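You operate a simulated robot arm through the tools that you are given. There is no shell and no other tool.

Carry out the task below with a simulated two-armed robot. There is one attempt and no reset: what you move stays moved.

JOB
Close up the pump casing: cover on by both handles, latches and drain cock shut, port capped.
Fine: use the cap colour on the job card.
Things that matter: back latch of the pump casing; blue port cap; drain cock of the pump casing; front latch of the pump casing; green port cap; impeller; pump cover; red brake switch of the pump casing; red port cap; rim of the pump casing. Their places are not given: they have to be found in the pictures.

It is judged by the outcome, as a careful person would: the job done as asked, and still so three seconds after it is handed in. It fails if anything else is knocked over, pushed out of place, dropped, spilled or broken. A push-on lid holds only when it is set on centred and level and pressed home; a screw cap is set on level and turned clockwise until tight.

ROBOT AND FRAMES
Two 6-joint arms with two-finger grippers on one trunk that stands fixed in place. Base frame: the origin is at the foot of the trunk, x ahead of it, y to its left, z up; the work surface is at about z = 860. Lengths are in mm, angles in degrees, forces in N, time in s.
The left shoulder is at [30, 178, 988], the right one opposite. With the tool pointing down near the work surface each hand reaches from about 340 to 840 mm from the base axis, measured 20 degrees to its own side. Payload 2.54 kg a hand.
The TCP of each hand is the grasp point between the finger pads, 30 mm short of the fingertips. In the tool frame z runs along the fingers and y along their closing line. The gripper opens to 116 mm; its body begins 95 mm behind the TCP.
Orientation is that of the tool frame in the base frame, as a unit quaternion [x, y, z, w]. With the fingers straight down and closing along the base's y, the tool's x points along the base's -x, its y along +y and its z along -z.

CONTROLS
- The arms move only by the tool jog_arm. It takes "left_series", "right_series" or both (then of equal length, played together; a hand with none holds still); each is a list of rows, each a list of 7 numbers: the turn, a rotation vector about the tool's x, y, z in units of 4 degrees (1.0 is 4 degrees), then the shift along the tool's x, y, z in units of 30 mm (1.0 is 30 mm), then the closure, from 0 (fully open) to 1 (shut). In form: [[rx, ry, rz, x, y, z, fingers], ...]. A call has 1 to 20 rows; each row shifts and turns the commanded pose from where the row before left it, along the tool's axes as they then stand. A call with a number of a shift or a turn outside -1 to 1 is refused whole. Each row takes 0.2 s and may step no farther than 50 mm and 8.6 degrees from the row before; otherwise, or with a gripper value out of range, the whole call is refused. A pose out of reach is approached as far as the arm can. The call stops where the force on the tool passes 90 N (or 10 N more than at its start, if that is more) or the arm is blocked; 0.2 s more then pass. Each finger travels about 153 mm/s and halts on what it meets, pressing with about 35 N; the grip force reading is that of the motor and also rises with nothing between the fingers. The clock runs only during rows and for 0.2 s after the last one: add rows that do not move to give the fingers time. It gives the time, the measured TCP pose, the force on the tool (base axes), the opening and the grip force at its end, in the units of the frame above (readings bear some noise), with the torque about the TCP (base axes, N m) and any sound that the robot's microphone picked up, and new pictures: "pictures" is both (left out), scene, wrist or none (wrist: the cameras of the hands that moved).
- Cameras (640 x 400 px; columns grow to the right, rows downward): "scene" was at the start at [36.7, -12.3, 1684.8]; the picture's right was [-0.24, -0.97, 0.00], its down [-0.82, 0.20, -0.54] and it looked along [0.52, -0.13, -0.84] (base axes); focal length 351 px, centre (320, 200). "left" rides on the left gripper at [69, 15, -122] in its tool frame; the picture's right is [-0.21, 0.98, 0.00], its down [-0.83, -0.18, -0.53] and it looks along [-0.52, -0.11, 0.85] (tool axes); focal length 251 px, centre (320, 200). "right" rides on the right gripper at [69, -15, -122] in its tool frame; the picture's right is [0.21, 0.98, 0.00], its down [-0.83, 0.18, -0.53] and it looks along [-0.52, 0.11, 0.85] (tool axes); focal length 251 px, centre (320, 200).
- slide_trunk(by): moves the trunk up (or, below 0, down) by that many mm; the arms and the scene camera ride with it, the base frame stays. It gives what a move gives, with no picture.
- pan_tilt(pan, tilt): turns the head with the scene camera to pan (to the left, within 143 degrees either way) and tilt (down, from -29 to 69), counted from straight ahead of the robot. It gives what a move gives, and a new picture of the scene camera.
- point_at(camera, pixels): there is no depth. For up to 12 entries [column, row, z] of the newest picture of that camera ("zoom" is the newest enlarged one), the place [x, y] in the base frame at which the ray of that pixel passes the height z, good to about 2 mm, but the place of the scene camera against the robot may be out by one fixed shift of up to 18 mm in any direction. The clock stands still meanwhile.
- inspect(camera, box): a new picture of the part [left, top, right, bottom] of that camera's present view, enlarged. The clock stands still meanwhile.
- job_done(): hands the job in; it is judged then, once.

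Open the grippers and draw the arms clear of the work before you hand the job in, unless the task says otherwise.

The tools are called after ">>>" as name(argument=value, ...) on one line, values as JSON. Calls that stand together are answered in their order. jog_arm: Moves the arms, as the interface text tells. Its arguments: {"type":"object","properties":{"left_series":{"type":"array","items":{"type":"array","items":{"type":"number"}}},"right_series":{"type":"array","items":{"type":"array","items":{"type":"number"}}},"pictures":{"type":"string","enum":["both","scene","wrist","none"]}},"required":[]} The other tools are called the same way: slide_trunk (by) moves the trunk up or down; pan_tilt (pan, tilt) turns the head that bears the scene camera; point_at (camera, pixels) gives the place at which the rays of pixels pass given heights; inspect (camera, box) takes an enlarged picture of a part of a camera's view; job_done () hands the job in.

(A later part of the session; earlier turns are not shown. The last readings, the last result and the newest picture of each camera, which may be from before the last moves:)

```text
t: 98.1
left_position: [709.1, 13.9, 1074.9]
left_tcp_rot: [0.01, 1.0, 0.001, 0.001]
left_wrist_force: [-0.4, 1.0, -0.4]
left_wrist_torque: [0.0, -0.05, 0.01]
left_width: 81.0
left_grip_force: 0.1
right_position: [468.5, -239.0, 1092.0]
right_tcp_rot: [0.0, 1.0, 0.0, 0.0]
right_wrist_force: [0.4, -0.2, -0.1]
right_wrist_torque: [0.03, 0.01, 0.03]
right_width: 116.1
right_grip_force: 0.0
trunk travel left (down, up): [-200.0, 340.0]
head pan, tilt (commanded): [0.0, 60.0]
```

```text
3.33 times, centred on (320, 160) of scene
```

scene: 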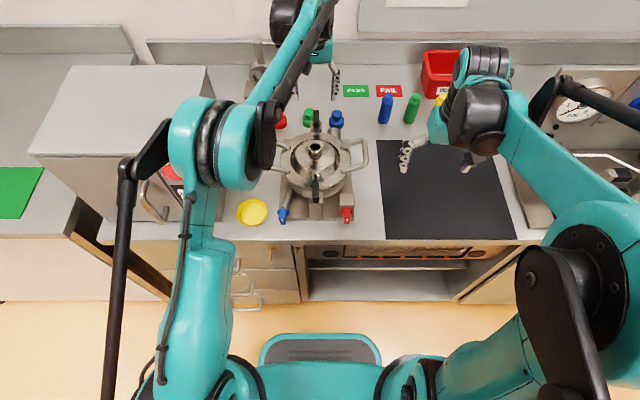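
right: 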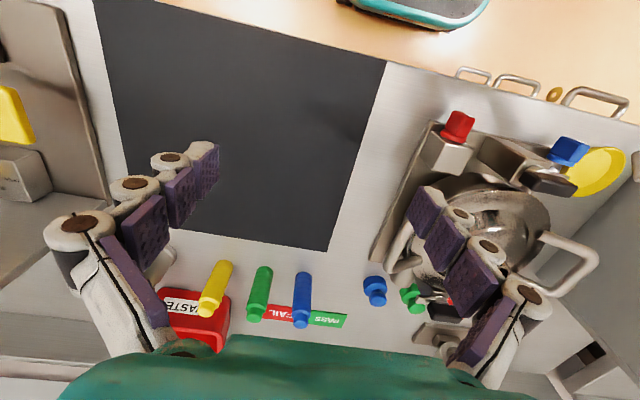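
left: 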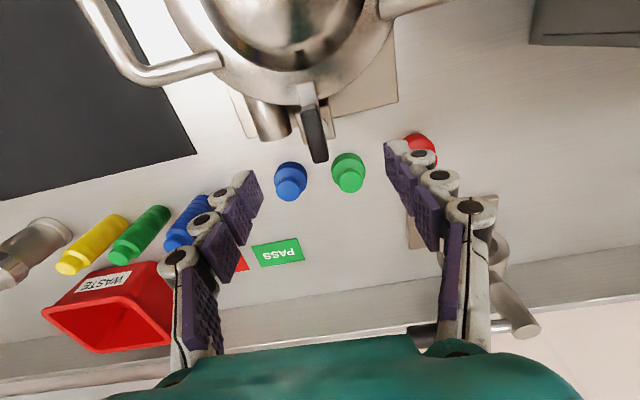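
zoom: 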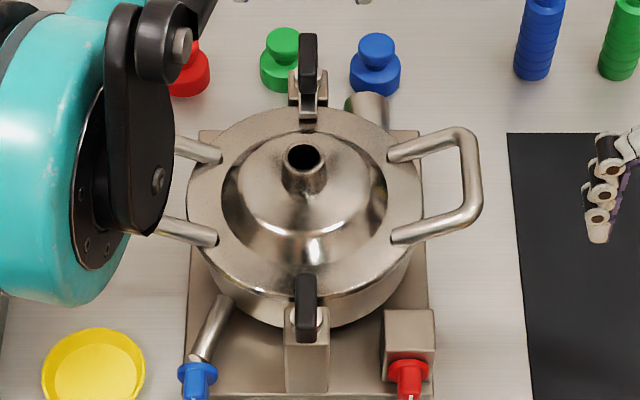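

Both latches now lie over the flange front and back (scene zoom (305,305) and (308,65)). Next the red cap: I move the left hand over toward it, opening fully.

>>> jog_arm(left_series=[[0, 0, -0.29, 0, 0, 0, 0], [0, 0, 0, -0.09, 0.93, 0.1, 0], [0, 0, 0, -0.09, 0.93, 0.1, 0], [0, 0, 0, -0.09, 0.93, 0.1, 0], [0, 0, 0, -0.09, 0.93, 0.1, 0], [0, 0, 0, 0, 0, 0, 0]], pictures="both")

>>> inspect(camera="left", box=[220, 100, 400, 220])

```text
t: 99.5
left_position: [718.8, 123.5, 1066.1]
left_tcp_rot: [0.001, 1.0, 0.0, 0.0]
left_wrist_force: [0.1, 0.1, -0.1]
left_wrist_torque: [0.01, 0.0, 0.0]
left_width: 116.1
left_grip_force: 0.1
right_position: [467.5, -240.6, 1093.5]
right_tcp_rot: [0.0, 1.0, 0.001, 0.0]
right_wrist_force: [-0.6, -0.5, -0.7]
right_wrist_torque: [0.01, 0.02, -0.03]
right_width: 116.1
right_grip_force: 0.0
trunk travel left (down, up): [-200.0, 340.0]
head pan, tilt (commanded): [0.0, 60.0]
```

scene: 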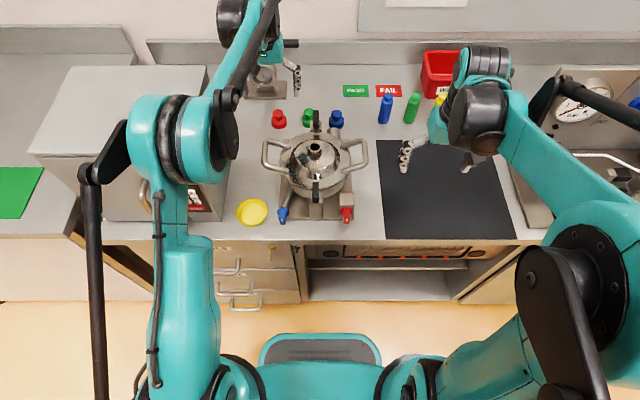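
left: 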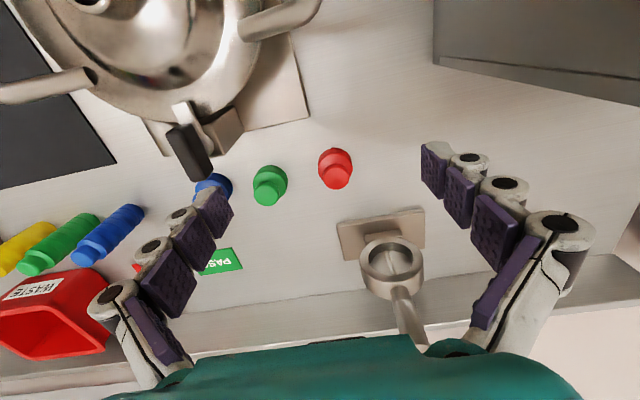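

```text
3.33 times, centred on (310, 160) of left
```

zoom: 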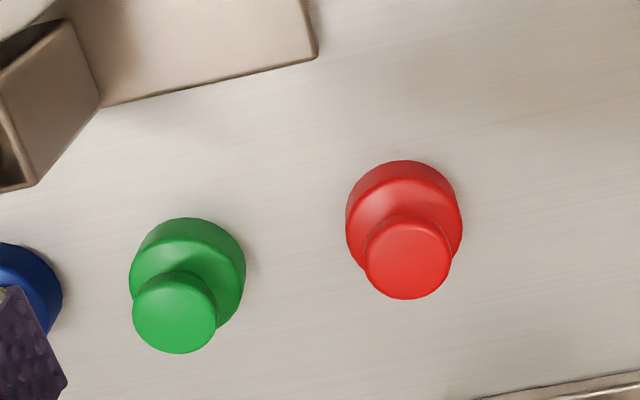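

The red cap has a wide body (~46 mm) and a knob (~33 mm) on top at (336,179) in the left picture. I take its rays at several heights.

>>> point_at(camera="left", pixels=[[335.8, 178.6, 880], [335.8, 178.6, 900], [335.8, 178.6, 920], [335.5, 150, 860], [318, 168, 885], [352.5, 166, 885], [323, 178, 900], [349, 178, 900]])

>>> point_at(camera="scene", pixels=[[279, 113, 880], [279, 113, 900], [279, 113, 920]])

>>> inspect(camera="scene", box=[250, 95, 350, 165])

```text
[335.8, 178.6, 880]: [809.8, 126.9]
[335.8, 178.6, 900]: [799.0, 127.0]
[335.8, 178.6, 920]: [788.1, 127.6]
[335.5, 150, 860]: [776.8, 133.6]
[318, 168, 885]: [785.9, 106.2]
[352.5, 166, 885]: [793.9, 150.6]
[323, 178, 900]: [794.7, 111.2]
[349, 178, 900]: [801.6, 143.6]
```

```text
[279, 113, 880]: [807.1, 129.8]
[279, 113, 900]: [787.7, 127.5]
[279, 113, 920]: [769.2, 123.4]
```

```text
5.71 times, centred on (300, 130) of scene
```

zoom: 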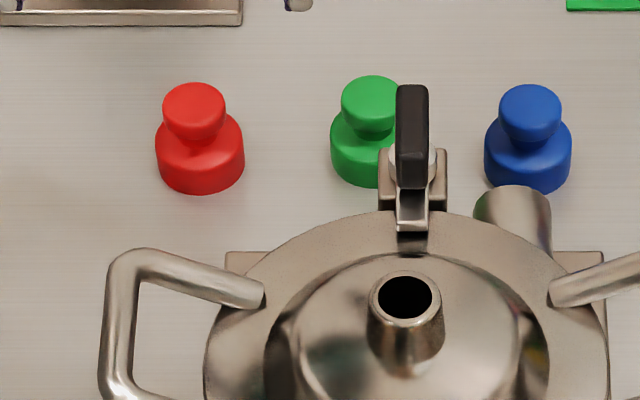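

The red cap stands at about (798.5,127.5), knob top z≈901, body top ≈882. I move over it to z=990 with 60 mm opening.

>>> jog_arm(left_series=[[0, 0, 0, -0.883, 0.044, 0.844, 0.3], [0, 0, 0, -0.883, 0.044, 0.844, 0.48], [0, 0, 0, -0.883, 0.044, 0.844, 0.48], [0, 0, 0, 0, 0, 0, 0.48]], pictures="both")

>>> inspect(camera="left", box=[220, 40, 420, 200])

```text
t: 100.5
left_position: [795.8, 128.3, 990.5]
left_tcp_rot: [0.0, 1.0, 0.001, 0.002]
left_wrist_force: [-0.8, 0.4, -0.1]
left_wrist_torque: [0.03, -0.02, -0.04]
left_width: 60.4
left_grip_force: 0.1
right_position: [465.9, -241.3, 1093.5]
right_tcp_rot: [-0.001, 1.0, 0.0, 0.0]
right_wrist_force: [-0.6, -0.4, 0.4]
right_wrist_torque: [0.0, -0.04, -0.01]
right_width: 116.2
right_grip_force: 0.1
trunk travel left (down, up): [-200.0, 340.0]
head pan, tilt (commanded): [0.0, 60.0]
```

scene: 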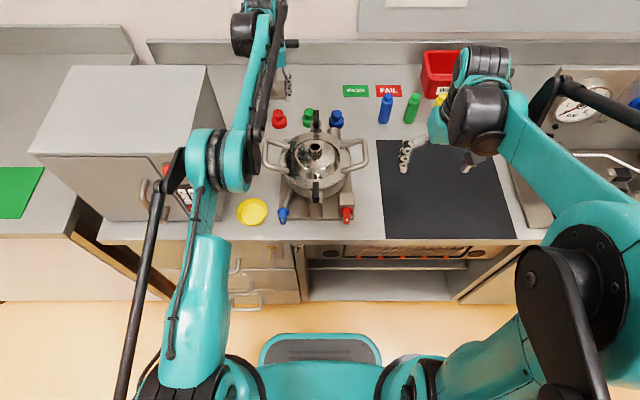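
left: 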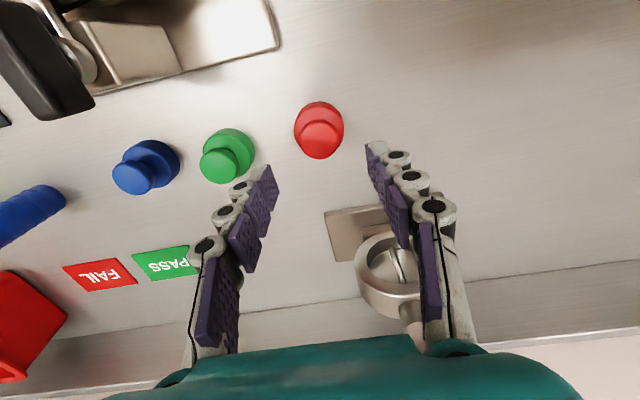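

```text
2.50 times, centred on (320, 120) of left
```

zoom: 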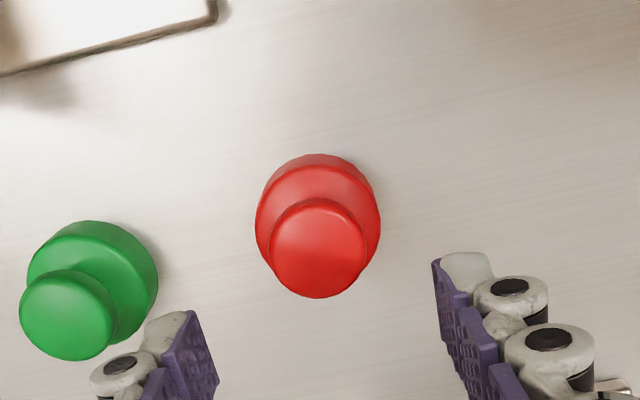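

I re-measure the cap from this closer view (knob top centre at zoom (318,248)).

>>> point_at(camera="zoom", pixels=[[318, 248, 895], [318, 248, 901], [318, 248, 907], [318, 153, 860], [256, 222, 880], [382, 222, 880], [269, 248, 901], [368, 248, 901]])

```text
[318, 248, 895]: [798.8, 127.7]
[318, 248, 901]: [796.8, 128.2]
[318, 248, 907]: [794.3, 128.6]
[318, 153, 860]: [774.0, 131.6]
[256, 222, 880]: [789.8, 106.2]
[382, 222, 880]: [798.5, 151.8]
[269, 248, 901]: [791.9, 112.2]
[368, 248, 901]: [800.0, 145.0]
```

Cap centre (797,128.2), knob 34 mm across. I lower so the tips end just above the body (z TCP≈916).

>>> jog_arm(left_series=[[0, 0, 0, -0.03, 0, 0.8, 0.48], [0, 0, 0, 0, 0, 0.8, 0.48], [0, 0, 0, 0, 0, 0.86, 0.48], [0, 0, 0, 0, 0, 0, 0.48]], pictures="wrist")

>>> inspect(camera="left", box=[220, 80, 420, 240])

```text
t: 101.5
left_position: [796.6, 127.6, 913.5]
left_tcp_rot: [0.001, 1.0, 0.0, 0.0]
left_wrist_force: [0.0, 0.3, 0.3]
left_wrist_torque: [-0.01, -0.02, -0.02]
left_width: 60.4
left_grip_force: 0.1
right_position: [467.4, -240.6, 1093.6]
right_tcp_rot: [0.0, 1.0, 0.001, 0.0]
right_wrist_force: [0.2, 0.4, 0.4]
right_wrist_torque: [0.01, -0.01, -0.02]
right_width: 116.1
right_grip_force: 0.0
trunk travel left (down, up): [-200.0, 340.0]
head pan, tilt (commanded): [0.0, 60.0]
```

left: 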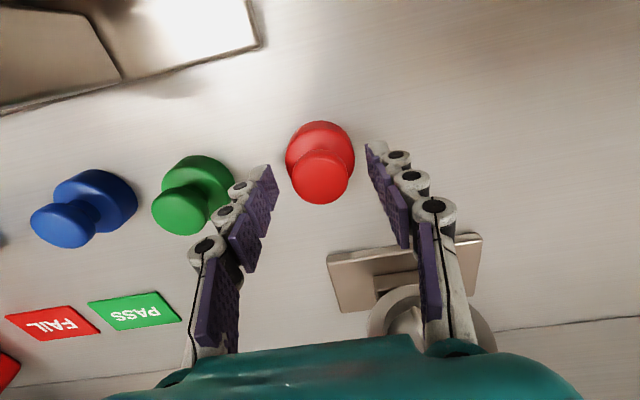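

```text
2.50 times, centred on (320, 160) of left
```

zoom: 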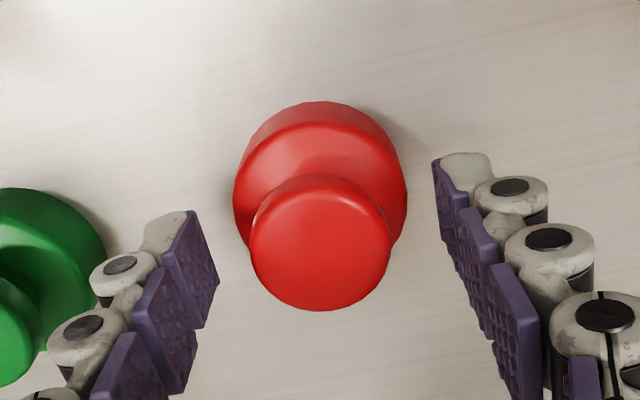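

The knob is centred between the pads. I close on it.

>>> jog_arm(left_series=[[0, 0, 0, 0, 0, 0, 0.65], [0, 0, 0, 0, 0, 0, 0.8], [0, 0, 0, 0, 0, 0, 0.9], [0, 0, 0, 0, 0, 0, 0.9]], pictures="wrist")

>>> inspect(camera="left", box=[220, 80, 420, 240])

```text
t: 102.5
left_position: [798.1, 126.7, 914.4]
left_tcp_rot: [0.001, 1.0, 0.0, 0.0]
left_wrist_force: [0.5, 1.3, 0.3]
left_wrist_torque: [-0.02, -0.02, 0.0]
left_width: 31.1
left_grip_force: 34.9
right_position: [467.1, -241.2, 1093.2]
right_tcp_rot: [0.0, 1.0, 0.001, 0.0]
right_wrist_force: [0.0, 0.5, -0.4]
right_wrist_torque: [-0.01, 0.03, -0.02]
right_width: 115.8
right_grip_force: 0.0
trunk travel left (down, up): [-200.0, 340.0]
head pan, tilt (commanded): [0.0, 60.0]
```

left: 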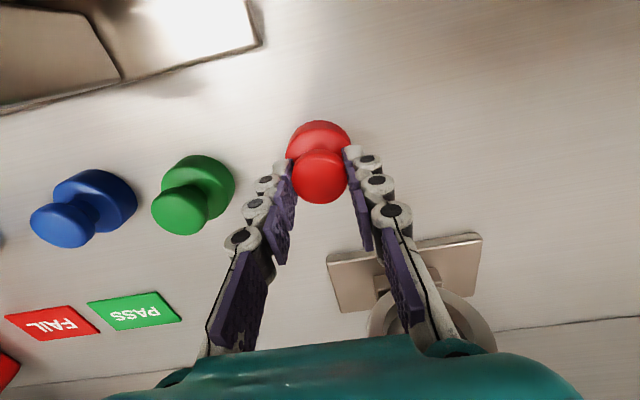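

```text
2.50 times, centred on (320, 160) of left
```

zoom: 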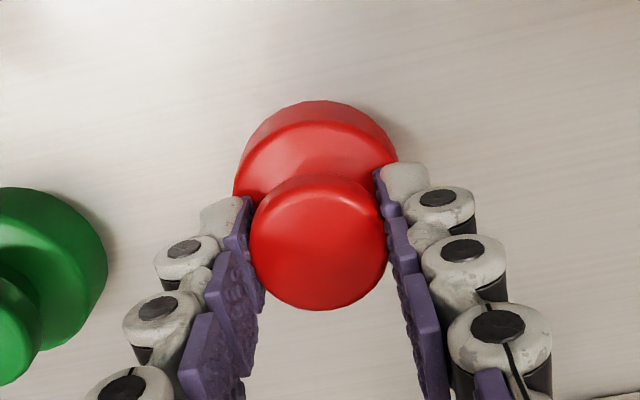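

The red cap's knob is held (31 mm). I lift it straight up, and place the right hand at a viewing point to the right of the cover.

>>> jog_arm(left_series=[[0, 0, 0, 0, 0, -0.3, 0.9], [0, 0, 0, 0, 0, -0.8, 0.9], [0, 0, 0, 0, 0, -0.9, 0.9], [0, 0, 0, 0, 0, -0.9, 0.9], [0, 0, 0, 0, 0, -0.9, 0.9], [0, 0, 0, 0, 0, -0.9, 0.9], [0, 0, 0, 0, 0, -0.9, 0.9], [0, 0, 0, 0, 0, -0.9, 0.9], [0, 0, 0, 0, 0, 0, 0.9]], right_series=[[0, 0, 0, -0.3, 0.25, 0, 0.3], [0, 0, 0, -0.3, 0.25, 0, 0.5], [0, 0, 0, -0.3, 0.25, 0, 0.6], [0, 0, 0, -0.3, 0.25, 0, 0.6], [0, 0, 0, -0.3, 0.25, 0, 0.6], [0, 0, 0, -0.3, 0.25, 0, 0.6], [0, 0, 0, -0.3, 0.25, 0, 0.6], [0, 0, 0, -0.3, 0.25, 0, 0.6], [0, 0, 0, 0, 0, 0, 0.6]], pictures="both")

```text
t: 104.5
left_position: [778.7, 128.4, 1105.5]
left_tcp_rot: [0.0, 1.0, 0.001, 0.0]
left_wrist_force: [0.5, -0.3, -0.2]
left_wrist_torque: [-0.01, -0.06, -0.02]
left_width: 31.0
left_grip_force: 34.5
left hand out of reach, approached as far as the arm can: row 6, 7, 8
right_position: [539.1, -181.6, 1092.9]
right_tcp_rot: [0.0, 1.0, 0.001, 0.0]
right_wrist_force: [0.2, 0.5, -0.4]
right_wrist_torque: [-0.02, -0.02, 0.0]
right_width: 46.4
right_grip_force: 0.1
trunk travel left (down, up): [-200.0, 340.0]
head pan, tilt (commanded): [0.0, 60.0]
```

scene: 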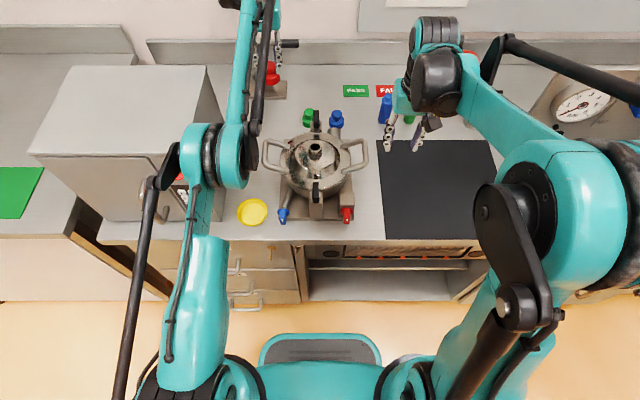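
right: 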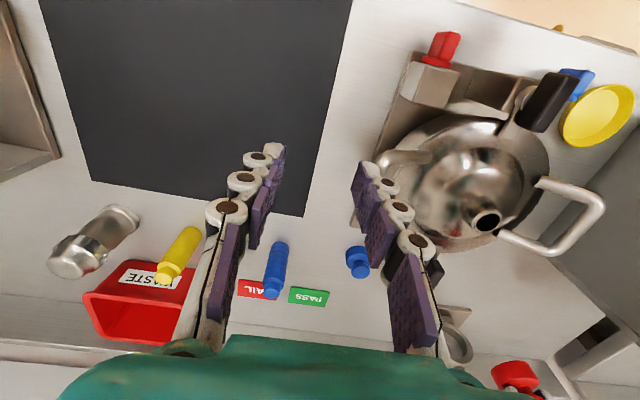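
left: 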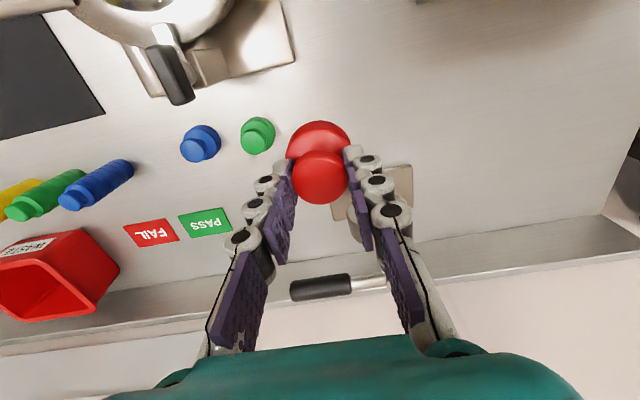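

The cap is held level. I carry it back toward the spout, 8 rows of about 26 mm in -x and 14 mm in -y.

>>> jog_arm(left_series=[[0, 0, 0, 0.8, -0.479, 0, 0.9], [0, 0, 0, 0.854, -0.479, 0, 0.9], [0, 0, 0, 0.854, -0.479, 0, 0.9], [0, 0, 0, 0.854, -0.479, 0, 0.9], [0, 0, 0, 0.854, -0.479, 0, 0.9], [0, 0, 0, 0.854, -0.479, 0, 0.9], [0, 0, 0, 0.854, -0.479, 0, 0.9], [0, 0, 0, 0.7, -0.4, 0, 0.9], [0, 0, 0, 0, 0, 0, 0.9]], pictures="both")

```text
t: 106.5
left_position: [580.6, 16.5, 1106.2]
left_tcp_rot: [0.001, 1.0, 0.0, 0.0]
left_wrist_force: [0.9, -1.6, -0.1]
left_wrist_torque: [0.02, 0.0, 0.0]
left_width: 31.0
left_grip_force: 34.8
right_position: [539.7, -181.4, 1091.3]
right_tcp_rot: [0.0, 1.0, 0.0, 0.0]
right_wrist_force: [0.4, 0.7, -0.8]
right_wrist_torque: [0.02, 0.0, 0.03]
right_width: 46.4
right_grip_force: 0.0
trunk travel left (down, up): [-200.0, 340.0]
head pan, tilt (commanded): [0.0, 60.0]
```

scene: 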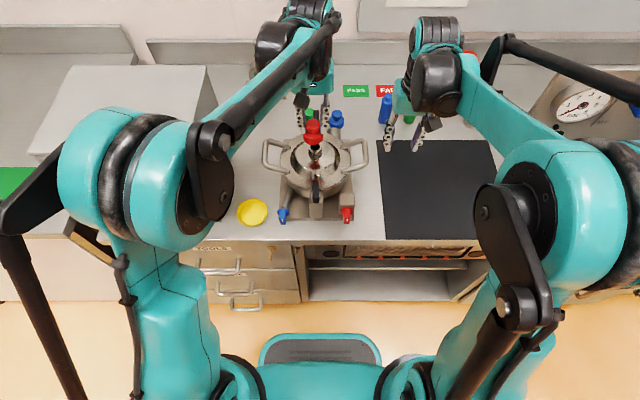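
left: 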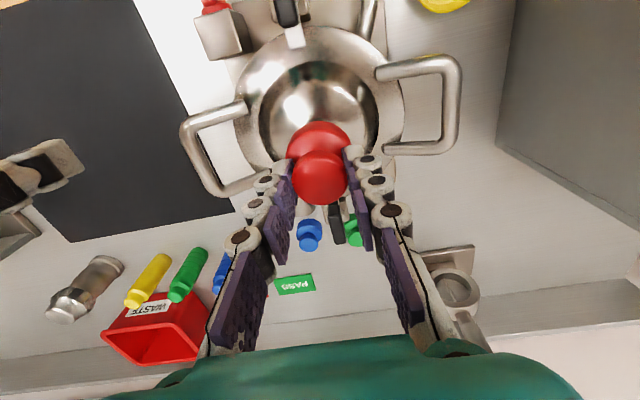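

The cap now hangs near the spout (TCP (580.6,16.5)). I look from the right camera at cap and spout together.

>>> inspect(camera="right", box=[400, 80, 640, 340])

>>> inspect(camera="scene", box=[270, 100, 360, 180])

```text
1.54 times, centred on (520, 210) of right
```

zoom: 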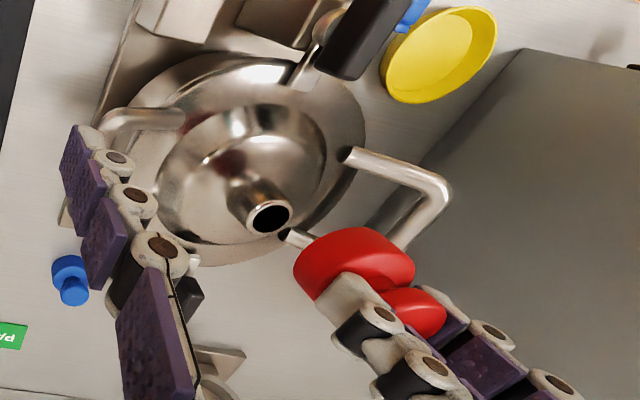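

```text
5.00 times, centred on (315, 140) of scene
```

zoom: 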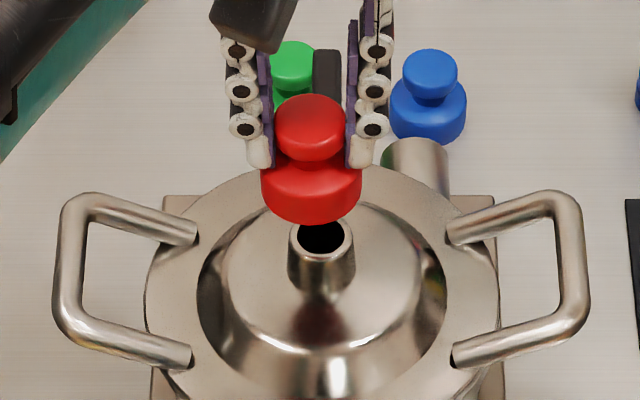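

Both views show spout and cap clearly. I take the spout rays again in the right and scene cameras.

>>> point_at(camera="right", pixels=[[486.9, 220.4, 996], [486.9, 220.4, 1000], [486.9, 220.4, 1000], [486.9, 220.4, 1004]])

>>> point_at(camera="scene", pixels=[[315.4, 147.4, 996], [315.4, 147.4, 1000], [315.4, 147.4, 1000], [315.4, 147.4, 1004]])

```text
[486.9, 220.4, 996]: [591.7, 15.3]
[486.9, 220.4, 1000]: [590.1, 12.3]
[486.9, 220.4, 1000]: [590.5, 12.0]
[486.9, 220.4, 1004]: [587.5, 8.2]
```

```text
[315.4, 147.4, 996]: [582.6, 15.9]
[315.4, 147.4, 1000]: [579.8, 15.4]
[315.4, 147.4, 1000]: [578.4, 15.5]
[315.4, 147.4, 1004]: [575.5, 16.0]
```

Spout ≈(591,12,1000); the cap's centre is about 1.8 mm behind my TCP in x. I align (dx +12, dy -5) and lower 40 mm to hover just above the spout.

>>> jog_arm(left_series=[[0, 0, 0, -0.2, -0.08, 0.3, 0.9], [0, 0, 0, -0.2, -0.08, 0.5, 0.9], [0, 0, 0, 0, 0, 0.5, 0.9], [0, 0, 0, 0, 0, 0, 0.9], [0, 0, 0, 0, 0, 0, 0.9]], pictures="both")

>>> inspect(camera="right", box=[430, 140, 590, 270])

>>> inspect(camera="scene", box=[285, 115, 345, 165])

```text
t: 107.7
left_position: [593.9, 11.7, 1066.0]
left_tcp_rot: [0.001, 1.0, -0.001, 0.0]
left_wrist_force: [-0.9, -0.2, 0.5]
left_wrist_torque: [-0.02, 0.03, 0.0]
left_width: 31.1
left_grip_force: 35.2
right_position: [540.5, -183.0, 1093.5]
right_tcp_rot: [0.0, 1.0, 0.0, 0.0]
right_wrist_force: [-0.7, 0.2, 0.4]
right_wrist_torque: [-0.03, 0.03, 0.0]
right_width: 46.4
right_grip_force: 0.0
trunk travel left (down, up): [-200.0, 340.0]
head pan, tilt (commanded): [0.0, 60.0]
```

scene: 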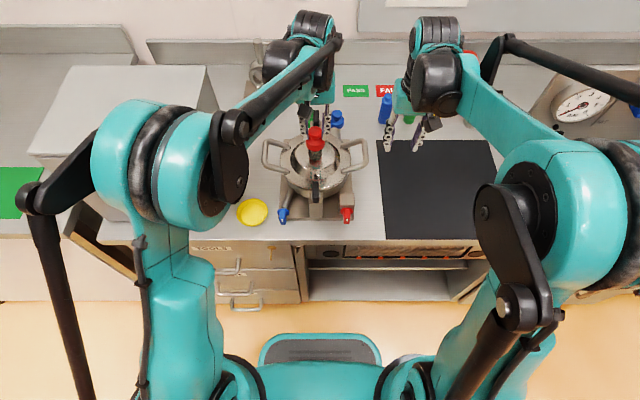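
left: 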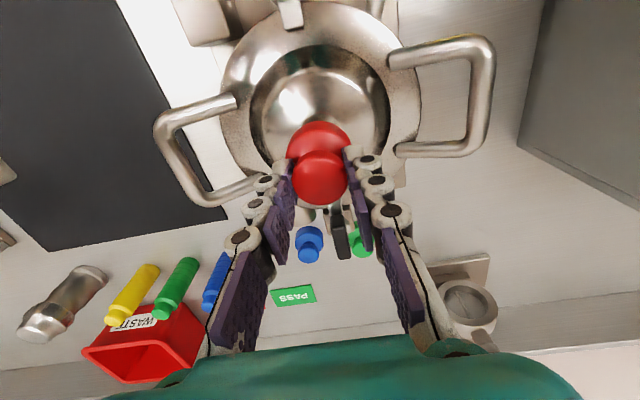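

```text
3.08 times, centred on (510, 205) of right
```

zoom: 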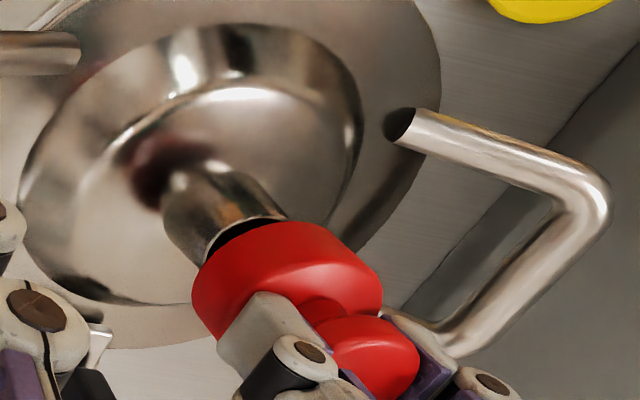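

```text
8.00 times, centred on (315, 140) of scene
```

zoom: 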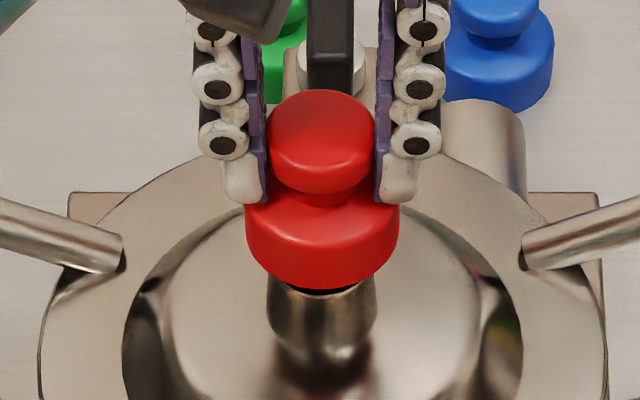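

Cap and spout look aligned sideways (cols 322 vs 321 in the 8x scene zoom). I check the fore-aft alignment numerically from the scene zoom: cap bottom near edge (322,288) and spout sides.

>>> point_at(camera="zoom", pixels=[[322, 288, 1011], [322, 288, 1011], [246, 225, 1015], [399, 225, 1015], [268, 300, 985], [375, 300, 985], [322, 92, 1052], [322, 192, 1052], [320, 291, 1000], [320, 291, 1000]])

```text
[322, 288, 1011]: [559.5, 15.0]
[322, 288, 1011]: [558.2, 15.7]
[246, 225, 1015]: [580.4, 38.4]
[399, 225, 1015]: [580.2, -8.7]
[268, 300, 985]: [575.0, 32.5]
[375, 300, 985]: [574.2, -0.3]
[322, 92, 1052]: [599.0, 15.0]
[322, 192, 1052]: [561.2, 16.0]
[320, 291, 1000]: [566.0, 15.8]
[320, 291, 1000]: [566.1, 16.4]
```

Scene says the cap is about 3 mm too far in x. I zoom the right camera further to check against the spout rim.

>>> inspect(camera="right", box=[455, 185, 545, 245])

>>> inspect(camera="left", box=[260, 100, 380, 220])

```text
6.67 times, centred on (500, 215) of right
```

zoom: 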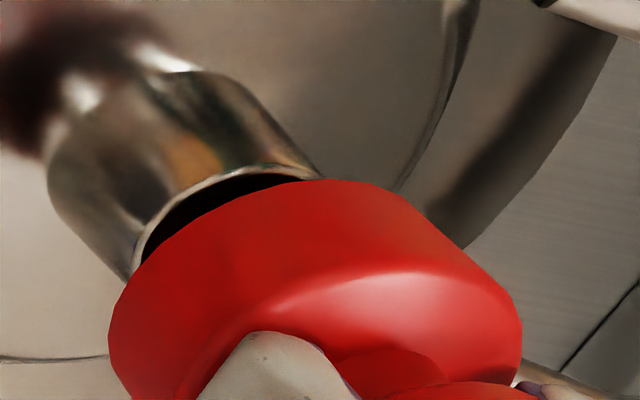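

```text
3.33 times, centred on (320, 160) of left
```

zoom: 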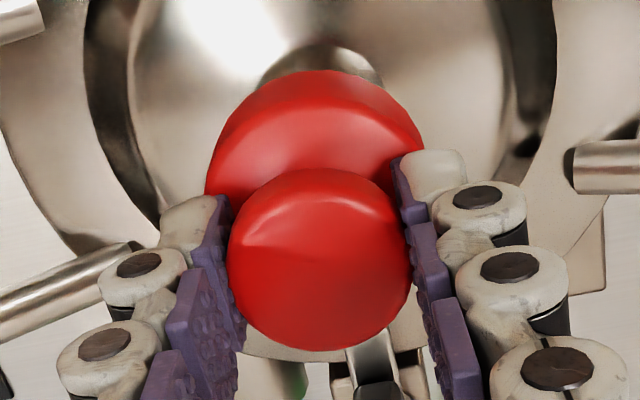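

Careful comparison of the silhouettes puts the cap ~1.9 mm too far in x and 0.5 mm short in y, with an 11 mm gap. I correct that and lower 9 mm.

>>> jog_arm(left_series=[[0, 0, 0, 0.063, 0.017, 0, 0.9], [0, 0, 0, 0, 0, 0.1, 0.9], [0, 0, 0, 0, 0, 0.1, 0.9], [0, 0, 0, 0, 0, 0.1, 0.9], [0, 0, 0, 0, 0, 0, 0.9]], pictures="none")

>>> inspect(camera="scene", box=[285, 115, 345, 165])

>>> inspect(camera="right", box=[455, 185, 545, 245])

```text
t: 108.9
left_position: [590.6, 13.2, 1057.4]
left_tcp_rot: [0.0, 1.0, 0.0, -0.001]
left_wrist_force: [-0.1, -0.3, -1.3]
left_wrist_torque: [-0.02, 0.02, 0.0]
left_width: 31.2
left_grip_force: 35.1
right_position: [539.6, -181.6, 1091.5]
right_tcp_rot: [0.0, 1.0, 0.0, 0.0]
right_wrist_force: [0.3, 0.1, 0.0]
right_wrist_torque: [0.0, 0.0, 0.03]
right_width: 46.3
right_grip_force: 0.1
trunk travel left (down, up): [-200.0, 340.0]
head pan, tilt (commanded): [0.0, 60.0]
```

```text
8.00 times, centred on (315, 140) of scene
```

zoom: 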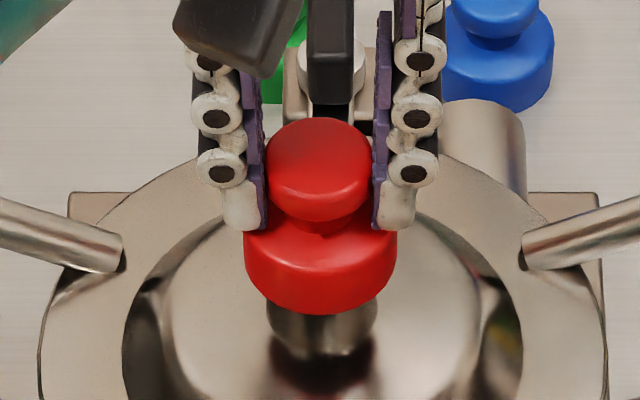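

```text
6.67 times, centred on (500, 215) of right
```

zoom: 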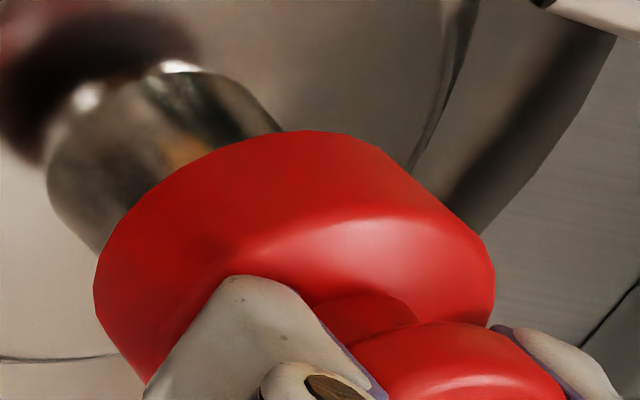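

Everything lines up within about 1 mm now. I lower 5 mm in small steps and read the force.

>>> jog_arm(left_series=[[0, 0, 0, 0, 0, 0.06, 0.9], [0, 0, 0, 0, 0, 0.06, 0.9], [0, 0, 0, 0, 0, 0.05, 0.9], [0, 0, 0, 0, 0, 0, 0.9]], pictures="none")

```text
t: 109.9
left_position: [591.9, 12.2, 1052.6]
left_tcp_rot: [0.001, 1.0, 0.0, 0.001]
left_wrist_force: [-0.2, 0.1, -0.7]
left_wrist_torque: [0.0, 0.0, -0.02]
left_width: 31.0
left_grip_force: 34.9
right_position: [539.7, -183.2, 1092.2]
right_tcp_rot: [0.0, 1.0, 0.0, 0.0]
right_wrist_force: [0.4, 0.2, 0.0]
right_wrist_torque: [0.0, -0.02, -0.03]
right_width: 46.5
right_grip_force: 0.1
trunk travel left (down, up): [-200.0, 340.0]
head pan, tilt (commanded): [0.0, 60.0]
```

No contact yet at z≈1052.6. I go down 5 mm more.

>>> jog_arm(left_series=[[0, 0, 0, 0, 0, 0.06, 0.9], [0, 0, 0, 0, 0, 0.06, 0.9], [0, 0, 0, 0, 0, 0.05, 0.9], [0, 0, 0, 0, 0, 0, 0.9]], pictures="none")

>>> inspect(camera="scene", box=[285, 115, 345, 165])

>>> inspect(camera="right", box=[455, 185, 545, 245])

```text
t: 110.9
left_position: [591.7, 13.4, 1046.3]
left_tcp_rot: [0.0, 1.0, 0.0, 0.0]
left_wrist_force: [0.1, -0.3, 0.3]
left_wrist_torque: [0.02, 0.0, -0.03]
left_width: 31.0
left_grip_force: 35.0
right_position: [539.5, -182.9, 1092.5]
right_tcp_rot: [0.001, 1.0, 0.0, 0.0]
right_wrist_force: [-0.8, 0.8, 0.1]
right_wrist_torque: [-0.01, 0.0, -0.02]
right_width: 46.4
right_grip_force: 0.0
trunk travel left (down, up): [-200.0, 340.0]
head pan, tilt (commanded): [0.0, 60.0]
```

```text
8.00 times, centred on (315, 140) of scene
```

zoom: 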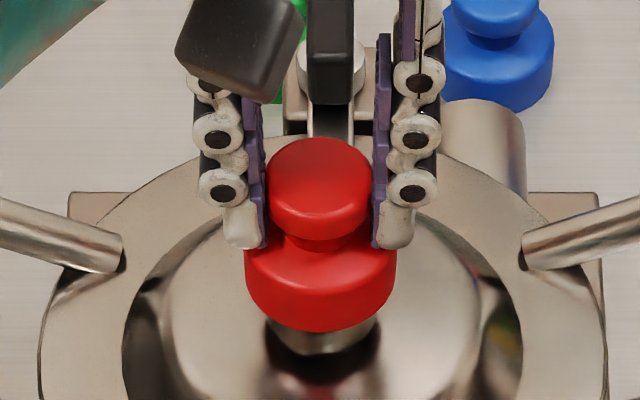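

```text
6.67 times, centred on (500, 215) of right
```

zoom: 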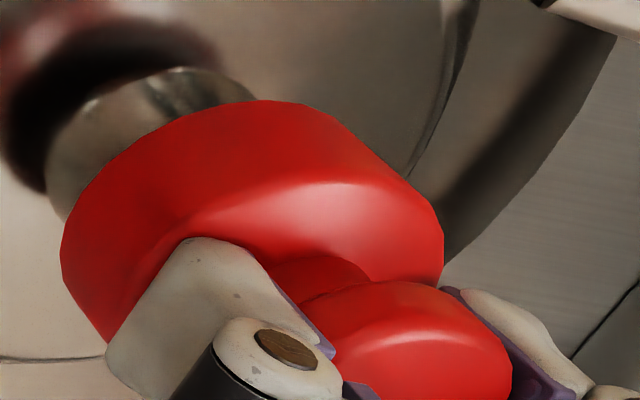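

The cap is sliding over the spout without force. I keep lowering 6 mm.

>>> jog_arm(left_series=[[0, 0, 0, 0, 0, 0.07, 0.9], [0, 0, 0, 0, 0, 0.07, 0.9], [0, 0, 0, 0, 0, 0.06, 0.9], [0, 0, 0, 0, 0, 0, 0.9]], pictures="none")

```text
t: 111.9
left_position: [592.3, 12.5, 1040.9]
left_tcp_rot: [0.001, 1.0, 0.001, 0.001]
left_wrist_force: [0.1, 0.4, 0.0]
left_wrist_torque: [0.0, -0.03, 0.0]
left_width: 30.8
left_grip_force: 35.3
right_position: [538.3, -181.8, 1092.0]
right_tcp_rot: [-0.001, 1.0, 0.0, 0.0]
right_wrist_force: [0.5, 0.5, -0.2]
right_wrist_torque: [-0.02, -0.03, -0.02]
right_width: 46.4
right_grip_force: 0.1
trunk travel left (down, up): [-200.0, 340.0]
head pan, tilt (commanded): [0.0, 60.0]
```

Still free at z≈1041. Another 4 mm down.

>>> jog_arm(left_series=[[0, 0, 0, 0, 0, 0.05, 0.9], [0, 0, 0, 0, 0, 0.05, 0.9], [0, 0, 0, 0, 0, 0.04, 0.9], [0, 0, 0, 0, 0, 0, 0.9]], pictures="none")

>>> inspect(camera="scene", box=[285, 115, 345, 165])

```text
t: 112.9
left_position: [591.2, 13.0, 1038.1]
left_tcp_rot: [0.001, 1.0, 0.0, 0.001]
left_wrist_force: [6.5, 1.1, 26.8]
left_wrist_torque: [-0.02, -0.21, 0.0]
left_width: 30.8
left_grip_force: 35.0
right_position: [536.9, -181.4, 1093.6]
right_tcp_rot: [0.0, 1.0, -0.001, 0.001]
right_wrist_force: [-0.4, 0.5, 0.1]
right_wrist_torque: [0.02, -0.03, -0.01]
right_width: 46.7
right_grip_force: 0.0
trunk travel left (down, up): [-200.0, 340.0]
head pan, tilt (commanded): [0.0, 60.0]
```

```text
8.00 times, centred on (315, 140) of scene
```

zoom: 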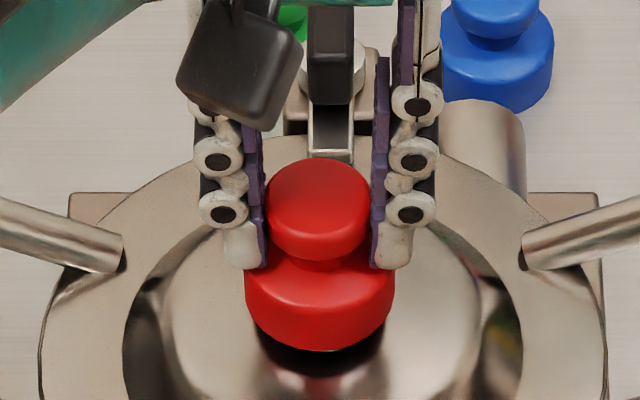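

Contact at z≈1038 with 27 N: the cap is down on the spout. I press a little more to see whether it moves home.

>>> jog_arm(left_series=[[0, 0, 0, 0, 0, 0.04, 0.9], [0, 0, 0, 0, 0, 0.03, 0.9], [0, 0, 0, 0, 0, 0, 0.9]], pictures="wrist")

>>> inspect(camera="scene", box=[285, 115, 345, 165])

```text
t: 113.7
left_position: [591.3, 12.5, 1035.8]
left_tcp_rot: [0.0, 1.0, 0.0, 0.001]
left_wrist_force: [4.6, 2.0, 28.9]
left_wrist_torque: [0.11, -0.17, -0.02]
left_width: 31.1
left_grip_force: 35.6
right_position: [537.7, -181.7, 1093.8]
right_tcp_rot: [0.0, 1.0, 0.0, 0.001]
right_wrist_force: [-0.8, 0.1, 0.6]
right_wrist_torque: [0.01, -0.01, 0.0]
right_width: 46.3
right_grip_force: 0.2
trunk travel left (down, up): [-200.0, 340.0]
head pan, tilt (commanded): [0.0, 60.0]
```

left: 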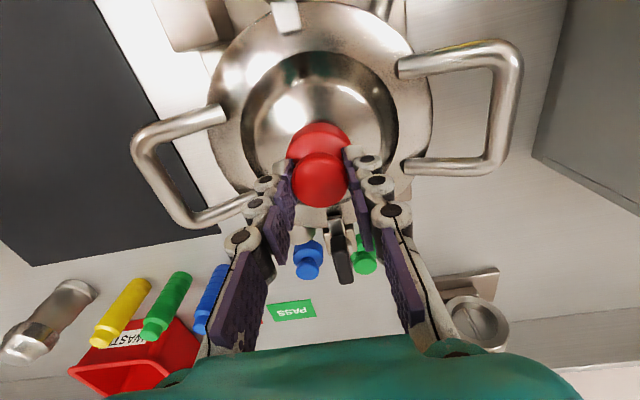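

```text
8.00 times, centred on (315, 140) of scene
```

zoom: 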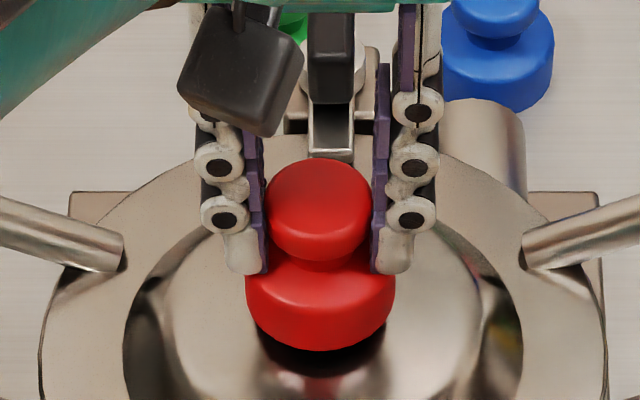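

The cap itself no longer moves; only the fingers crept down the knob at 29 N. I now turn it clockwise 60° to find out if it screws and tightens.

>>> jog_arm(left_series=[[0, 0, 1, 0, 0, 0, 0.9], [0, 0, 1, 0, 0, 0, 0.9], [0, 0, 1, 0, 0, 0, 0.9], [0, 0, 1, 0, 0, 0, 0.9], [0, 0, 1, 0, 0, 0, 0.9]], pictures="none")

>>> jog_arm(left_series=[[0, 0, 1, 0, 0, 0, 0.9], [0, 0, 1, 0, 0, 0, 0.9], [0, 0, 1, 0, 0, 0, 0.9], [0, 0, 1, 0, 0, 0, 0.9], [0, 0, 1, 0, 0, 0, 0.9], [0, 0, 1, 0, 0, 0, 0.9], [0, 0, 1, 0, 0, 0, 0.9], [0, 0, 1, 0, 0, 0, 0.9], [0, 0, 1, 0, 0, 0, 0.9], [0, 0, 1, 0, 0, 0, 0.9]], pictures="none")

>>> inspect(camera="scene", box=[285, 115, 345, 165])

```text
t: 114.9
left_position: [589.3, 12.1, 1034.0]
left_tcp_rot: [0.175, 0.985, 0.0, 0.001]
left_wrist_force: [0.3, -0.7, 24.6]
left_wrist_torque: [0.0, 0.01, 0.01]
left_width: 31.1
left_grip_force: 34.9
right_position: [537.7, -182.1, 1093.6]
right_tcp_rot: [0.0, 1.0, 0.0, 0.001]
right_wrist_force: [0.5, 1.0, -0.8]
right_wrist_torque: [0.01, 0.01, -0.01]
right_width: 46.2
right_grip_force: 0.1
trunk travel left (down, up): [-200.0, 340.0]
head pan, tilt (commanded): [0.0, 60.0]
```

```text
t: 117.1
left_position: [590.4, 13.2, 1036.4]
left_tcp_rot: [0.503, 0.865, 0.001, 0.001]
left_wrist_force: [0.5, 2.2, 14.4]
left_wrist_torque: [0.01, 0.01, 0.03]
left_width: 30.7
left_grip_force: 35.1
right_position: [538.0, -182.0, 1092.6]
right_tcp_rot: [0.0, 1.0, 0.001, -0.001]
right_wrist_force: [-0.7, 0.4, 0.2]
right_wrist_torque: [0.0, -0.01, 0.0]
right_width: 46.3
right_grip_force: 0.2
trunk travel left (down, up): [-200.0, 340.0]
head pan, tilt (commanded): [0.0, 60.0]
```

```text
8.00 times, centred on (315, 140) of scene
```

zoom: 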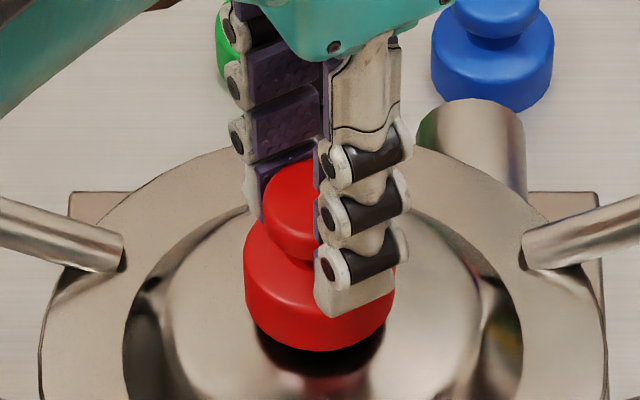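

Almost no turning torque yet and the press force fell to 14 N, so it may be threading down. I turn on to about 84°.

>>> jog_arm(left_series=[[0, 0, 1, 0, 0, 0, 0.9], [0, 0, 1, 0, 0, 0, 0.9], [0, 0, 1, 0, 0, 0, 0.9], [0, 0, 1, 0, 0, 0, 0.9], [0, 0, 1, 0, 0, 0, 0.9], [0, 0, 1, 0, 0, 0, 0.9], [0, 0, 0, 0, 0, 0, 0.9]], pictures="none")

>>> inspect(camera="right", box=[430, 150, 570, 250])

```text
t: 118.7
left_position: [589.9, 13.8, 1035.0]
left_tcp_rot: [0.67, 0.742, 0.001, 0.0]
left_wrist_force: [2.3, -0.9, 28.8]
left_wrist_torque: [-0.08, -0.13, 0.02]
left_width: 31.2
left_grip_force: 35.2
right_position: [536.9, -181.9, 1094.9]
right_tcp_rot: [0.0, 1.0, -0.001, 0.001]
right_wrist_force: [0.8, -0.8, 0.9]
right_wrist_torque: [0.0, 0.01, 0.03]
right_width: 46.5
right_grip_force: 0.0
trunk travel left (down, up): [-200.0, 340.0]
head pan, tilt (commanded): [0.0, 60.0]
```

```text
4.00 times, centred on (500, 200) of right
```

zoom: 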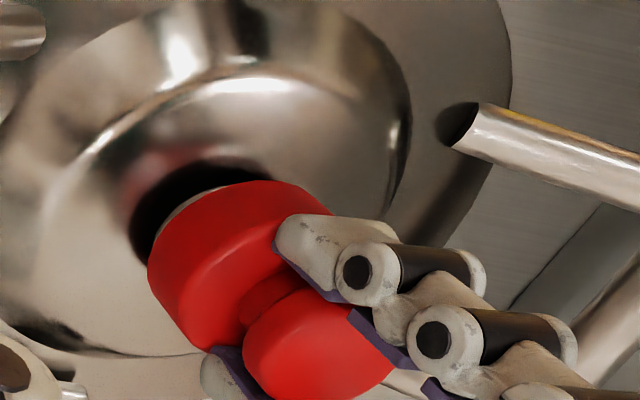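

Still no torque. I relieve the press, open, swing the hand back, and regrip for another clockwise turn.

>>> jog_arm(left_series=[[0, 0, 0, 0, 0, -0.08, 0.9], [0, 0, 0, 0, 0, 0, 0.9], [0, 0, 0, 0, 0, 0, 0.7], [0, 0, 0, 0, 0, 0, 0.57], [0, 0, -1, 0, 0, 0, 0.57], [0, 0, -1, 0, 0, 0, 0.57], [0, 0, -1, 0, 0, 0, 0.57], [0, 0, -1, 0, 0, 0, 0.57], [0, 0, -1, 0, 0, 0, 0.57], [0, 0, -1, 0, 0, 0, 0.57], [0, 0, -1, 0, 0, 0, 0.57], [0, 0, -1, 0, 0, 0, 0.57], [0, 0, -1, 0, 0, 0, 0.57], [0, 0, -1, 0, 0, 0, 0.57], [0, 0, -1, 0, 0, 0, 0.57], [0, 0, -1, 0, 0, 0, 0.57], [0, 0, -1, 0, 0, 0, 0.57], [0, 0, -1, 0, 0, 0, 0.57], [0, 0, -1, 0, 0, 0, 0.57], [0, 0, -1, 0, 0, 0, 0.57]], pictures="wrist")

>>> inspect(camera="scene", box=[285, 115, 345, 165])

>>> inspect(camera="right", box=[430, 150, 570, 250])

```text
t: 122.9
left_position: [591.3, 12.8, 1036.8]
left_tcp_rot: [0.173, 0.985, 0.0, 0.0]
left_wrist_force: [-0.4, 0.4, -0.5]
left_wrist_torque: [0.03, -0.01, 0.0]
left_width: 49.6
left_grip_force: 0.1
right_position: [539.0, -182.3, 1092.8]
right_tcp_rot: [0.0, 1.0, 0.001, 0.0]
right_wrist_force: [0.0, 0.5, -0.3]
right_wrist_torque: [0.0, -0.01, 0.0]
right_width: 46.4
right_grip_force: 0.1
trunk travel left (down, up): [-200.0, 340.0]
head pan, tilt (commanded): [0.0, 60.0]
```

left: 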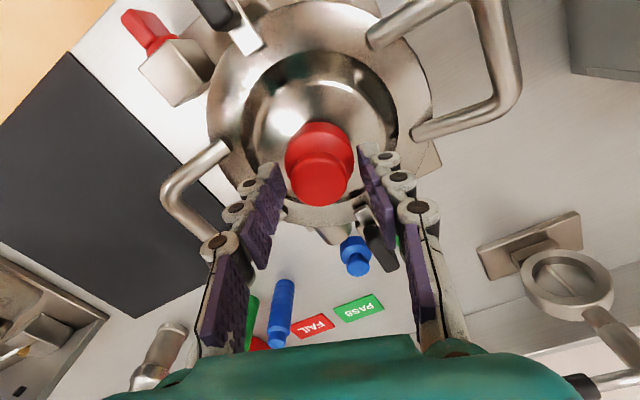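

```text
8.00 times, centred on (315, 140) of scene
```

zoom: 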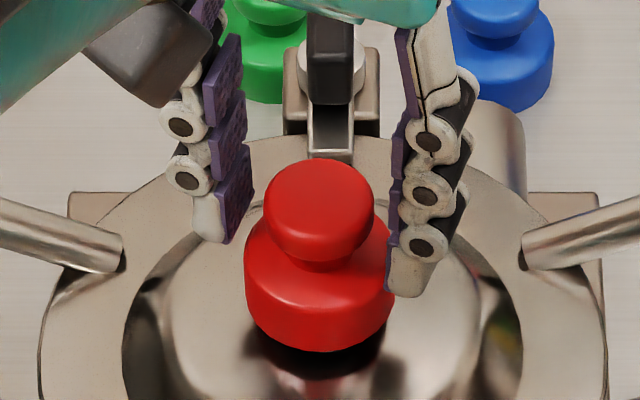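

```text
4.00 times, centred on (500, 200) of right
```

zoom: 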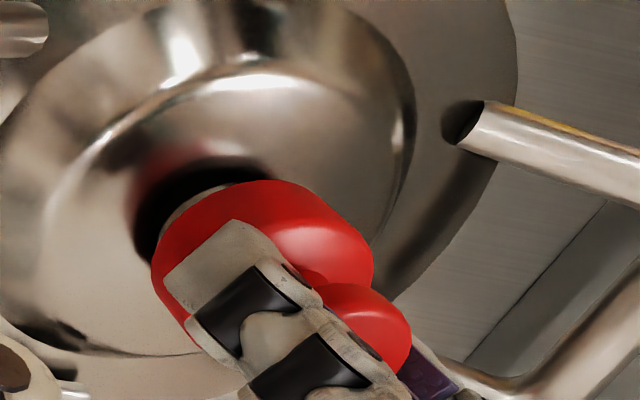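

The cap sits level on the spout. I swing back to about -76° to regrip.

>>> jog_arm(left_series=[[0, 0, -1, 0, 0, 0, 0.57], [0, 0, -1, 0, 0, 0, 0.57], [0, 0, -1, 0, 0, 0, 0.57], [0, 0, -1, 0, 0, 0, 0.57], [0, 0, -1, 0, 0, 0, 0.57], [0, 0, -1, 0, 0, 0, 0.57], [0, 0, -1, 0, 0, 0, 0.57], [0, 0, -1, 0, 0, 0, 0.57], [0, 0, -1, 0, 0, 0, 0.57], [0, 0, -1, 0, 0, 0, 0.57], [0, 0, -1, 0, 0, 0, 0.57], [0, 0, -1, 0, 0, 0, 0.57], [0, 0, -1, 0, 0, 0, 0.57], [0, 0, -1, 0, 0, 0, 0.57], [0, 0, -1, 0, 0, 0, 0.57], [0, 0, -1, 0, 0, 0, 0.57], [0, 0, -1, 0, 0, 0, 0.57], [0, 0, 0, 0, 0, 0, 0.7], [0, 0, 0, 0, 0, 0, 0.9], [0, 0, 0, 0, 0, 0, 0.9]], pictures="wrist")

```text
t: 127.1
left_position: [592.4, 11.7, 1035.5]
left_tcp_rot: [-0.406, 0.914, 0.0, -0.001]
left_wrist_force: [0.2, -0.5, 0.3]
left_wrist_torque: [-0.04, -0.02, -0.01]
left_width: 30.6
left_grip_force: 34.4
right_position: [538.9, -182.7, 1093.7]
right_tcp_rot: [0.0, 1.0, 0.0, -0.001]
right_wrist_force: [0.0, 0.4, -0.1]
right_wrist_torque: [0.05, 0.02, 0.02]
right_width: 46.6
right_grip_force: 0.0
trunk travel left (down, up): [-200.0, 340.0]
head pan, tilt (commanded): [0.0, 60.0]
```

left: 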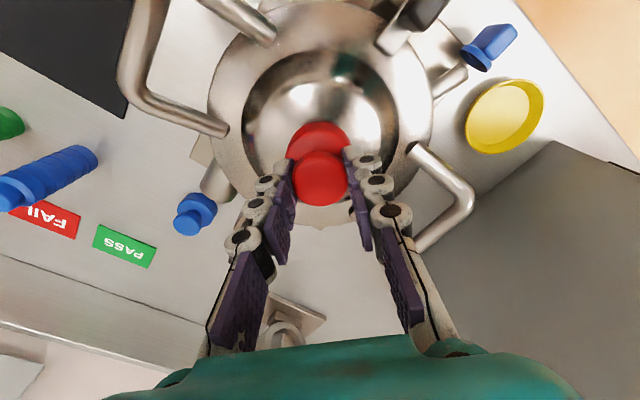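

Regripped with zero net force. I test by lifting 3 mm: if the thread has caught, a downward pull will show.

>>> jog_arm(left_series=[[0, 0, 0, 0, 0, -0.05, 0.9], [0, 0, 0, 0, 0, -0.05, 0.9], [0, 0, 0, 0, 0, 0, 0.9]], pictures="none")

>>> inspect(camera="scene", box=[285, 115, 345, 165])

```text
t: 127.9
left_position: [591.8, 12.3, 1039.2]
left_tcp_rot: [-0.406, 0.914, 0.0, 0.0]
left_wrist_force: [-0.1, 0.5, -1.0]
left_wrist_torque: [0.0, -0.02, 0.0]
left_width: 30.6
left_grip_force: 34.8
right_position: [540.0, -182.4, 1092.9]
right_tcp_rot: [0.0, 1.0, 0.0, 0.001]
right_wrist_force: [-0.7, 0.3, 0.0]
right_wrist_torque: [0.03, 0.0, 0.03]
right_width: 46.4
right_grip_force: 0.1
trunk travel left (down, up): [-200.0, 340.0]
head pan, tilt (commanded): [0.0, 60.0]
```

```text
8.00 times, centred on (315, 140) of scene
```

zoom: 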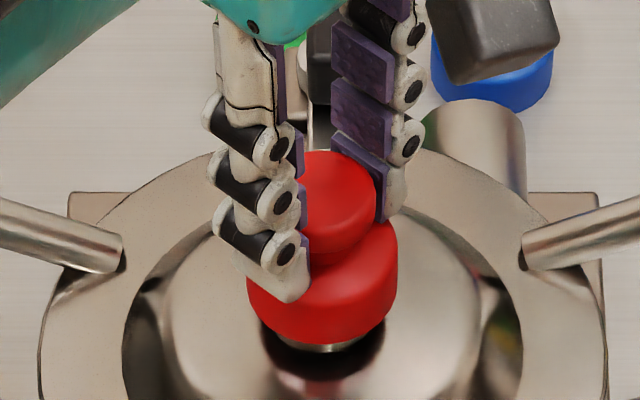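

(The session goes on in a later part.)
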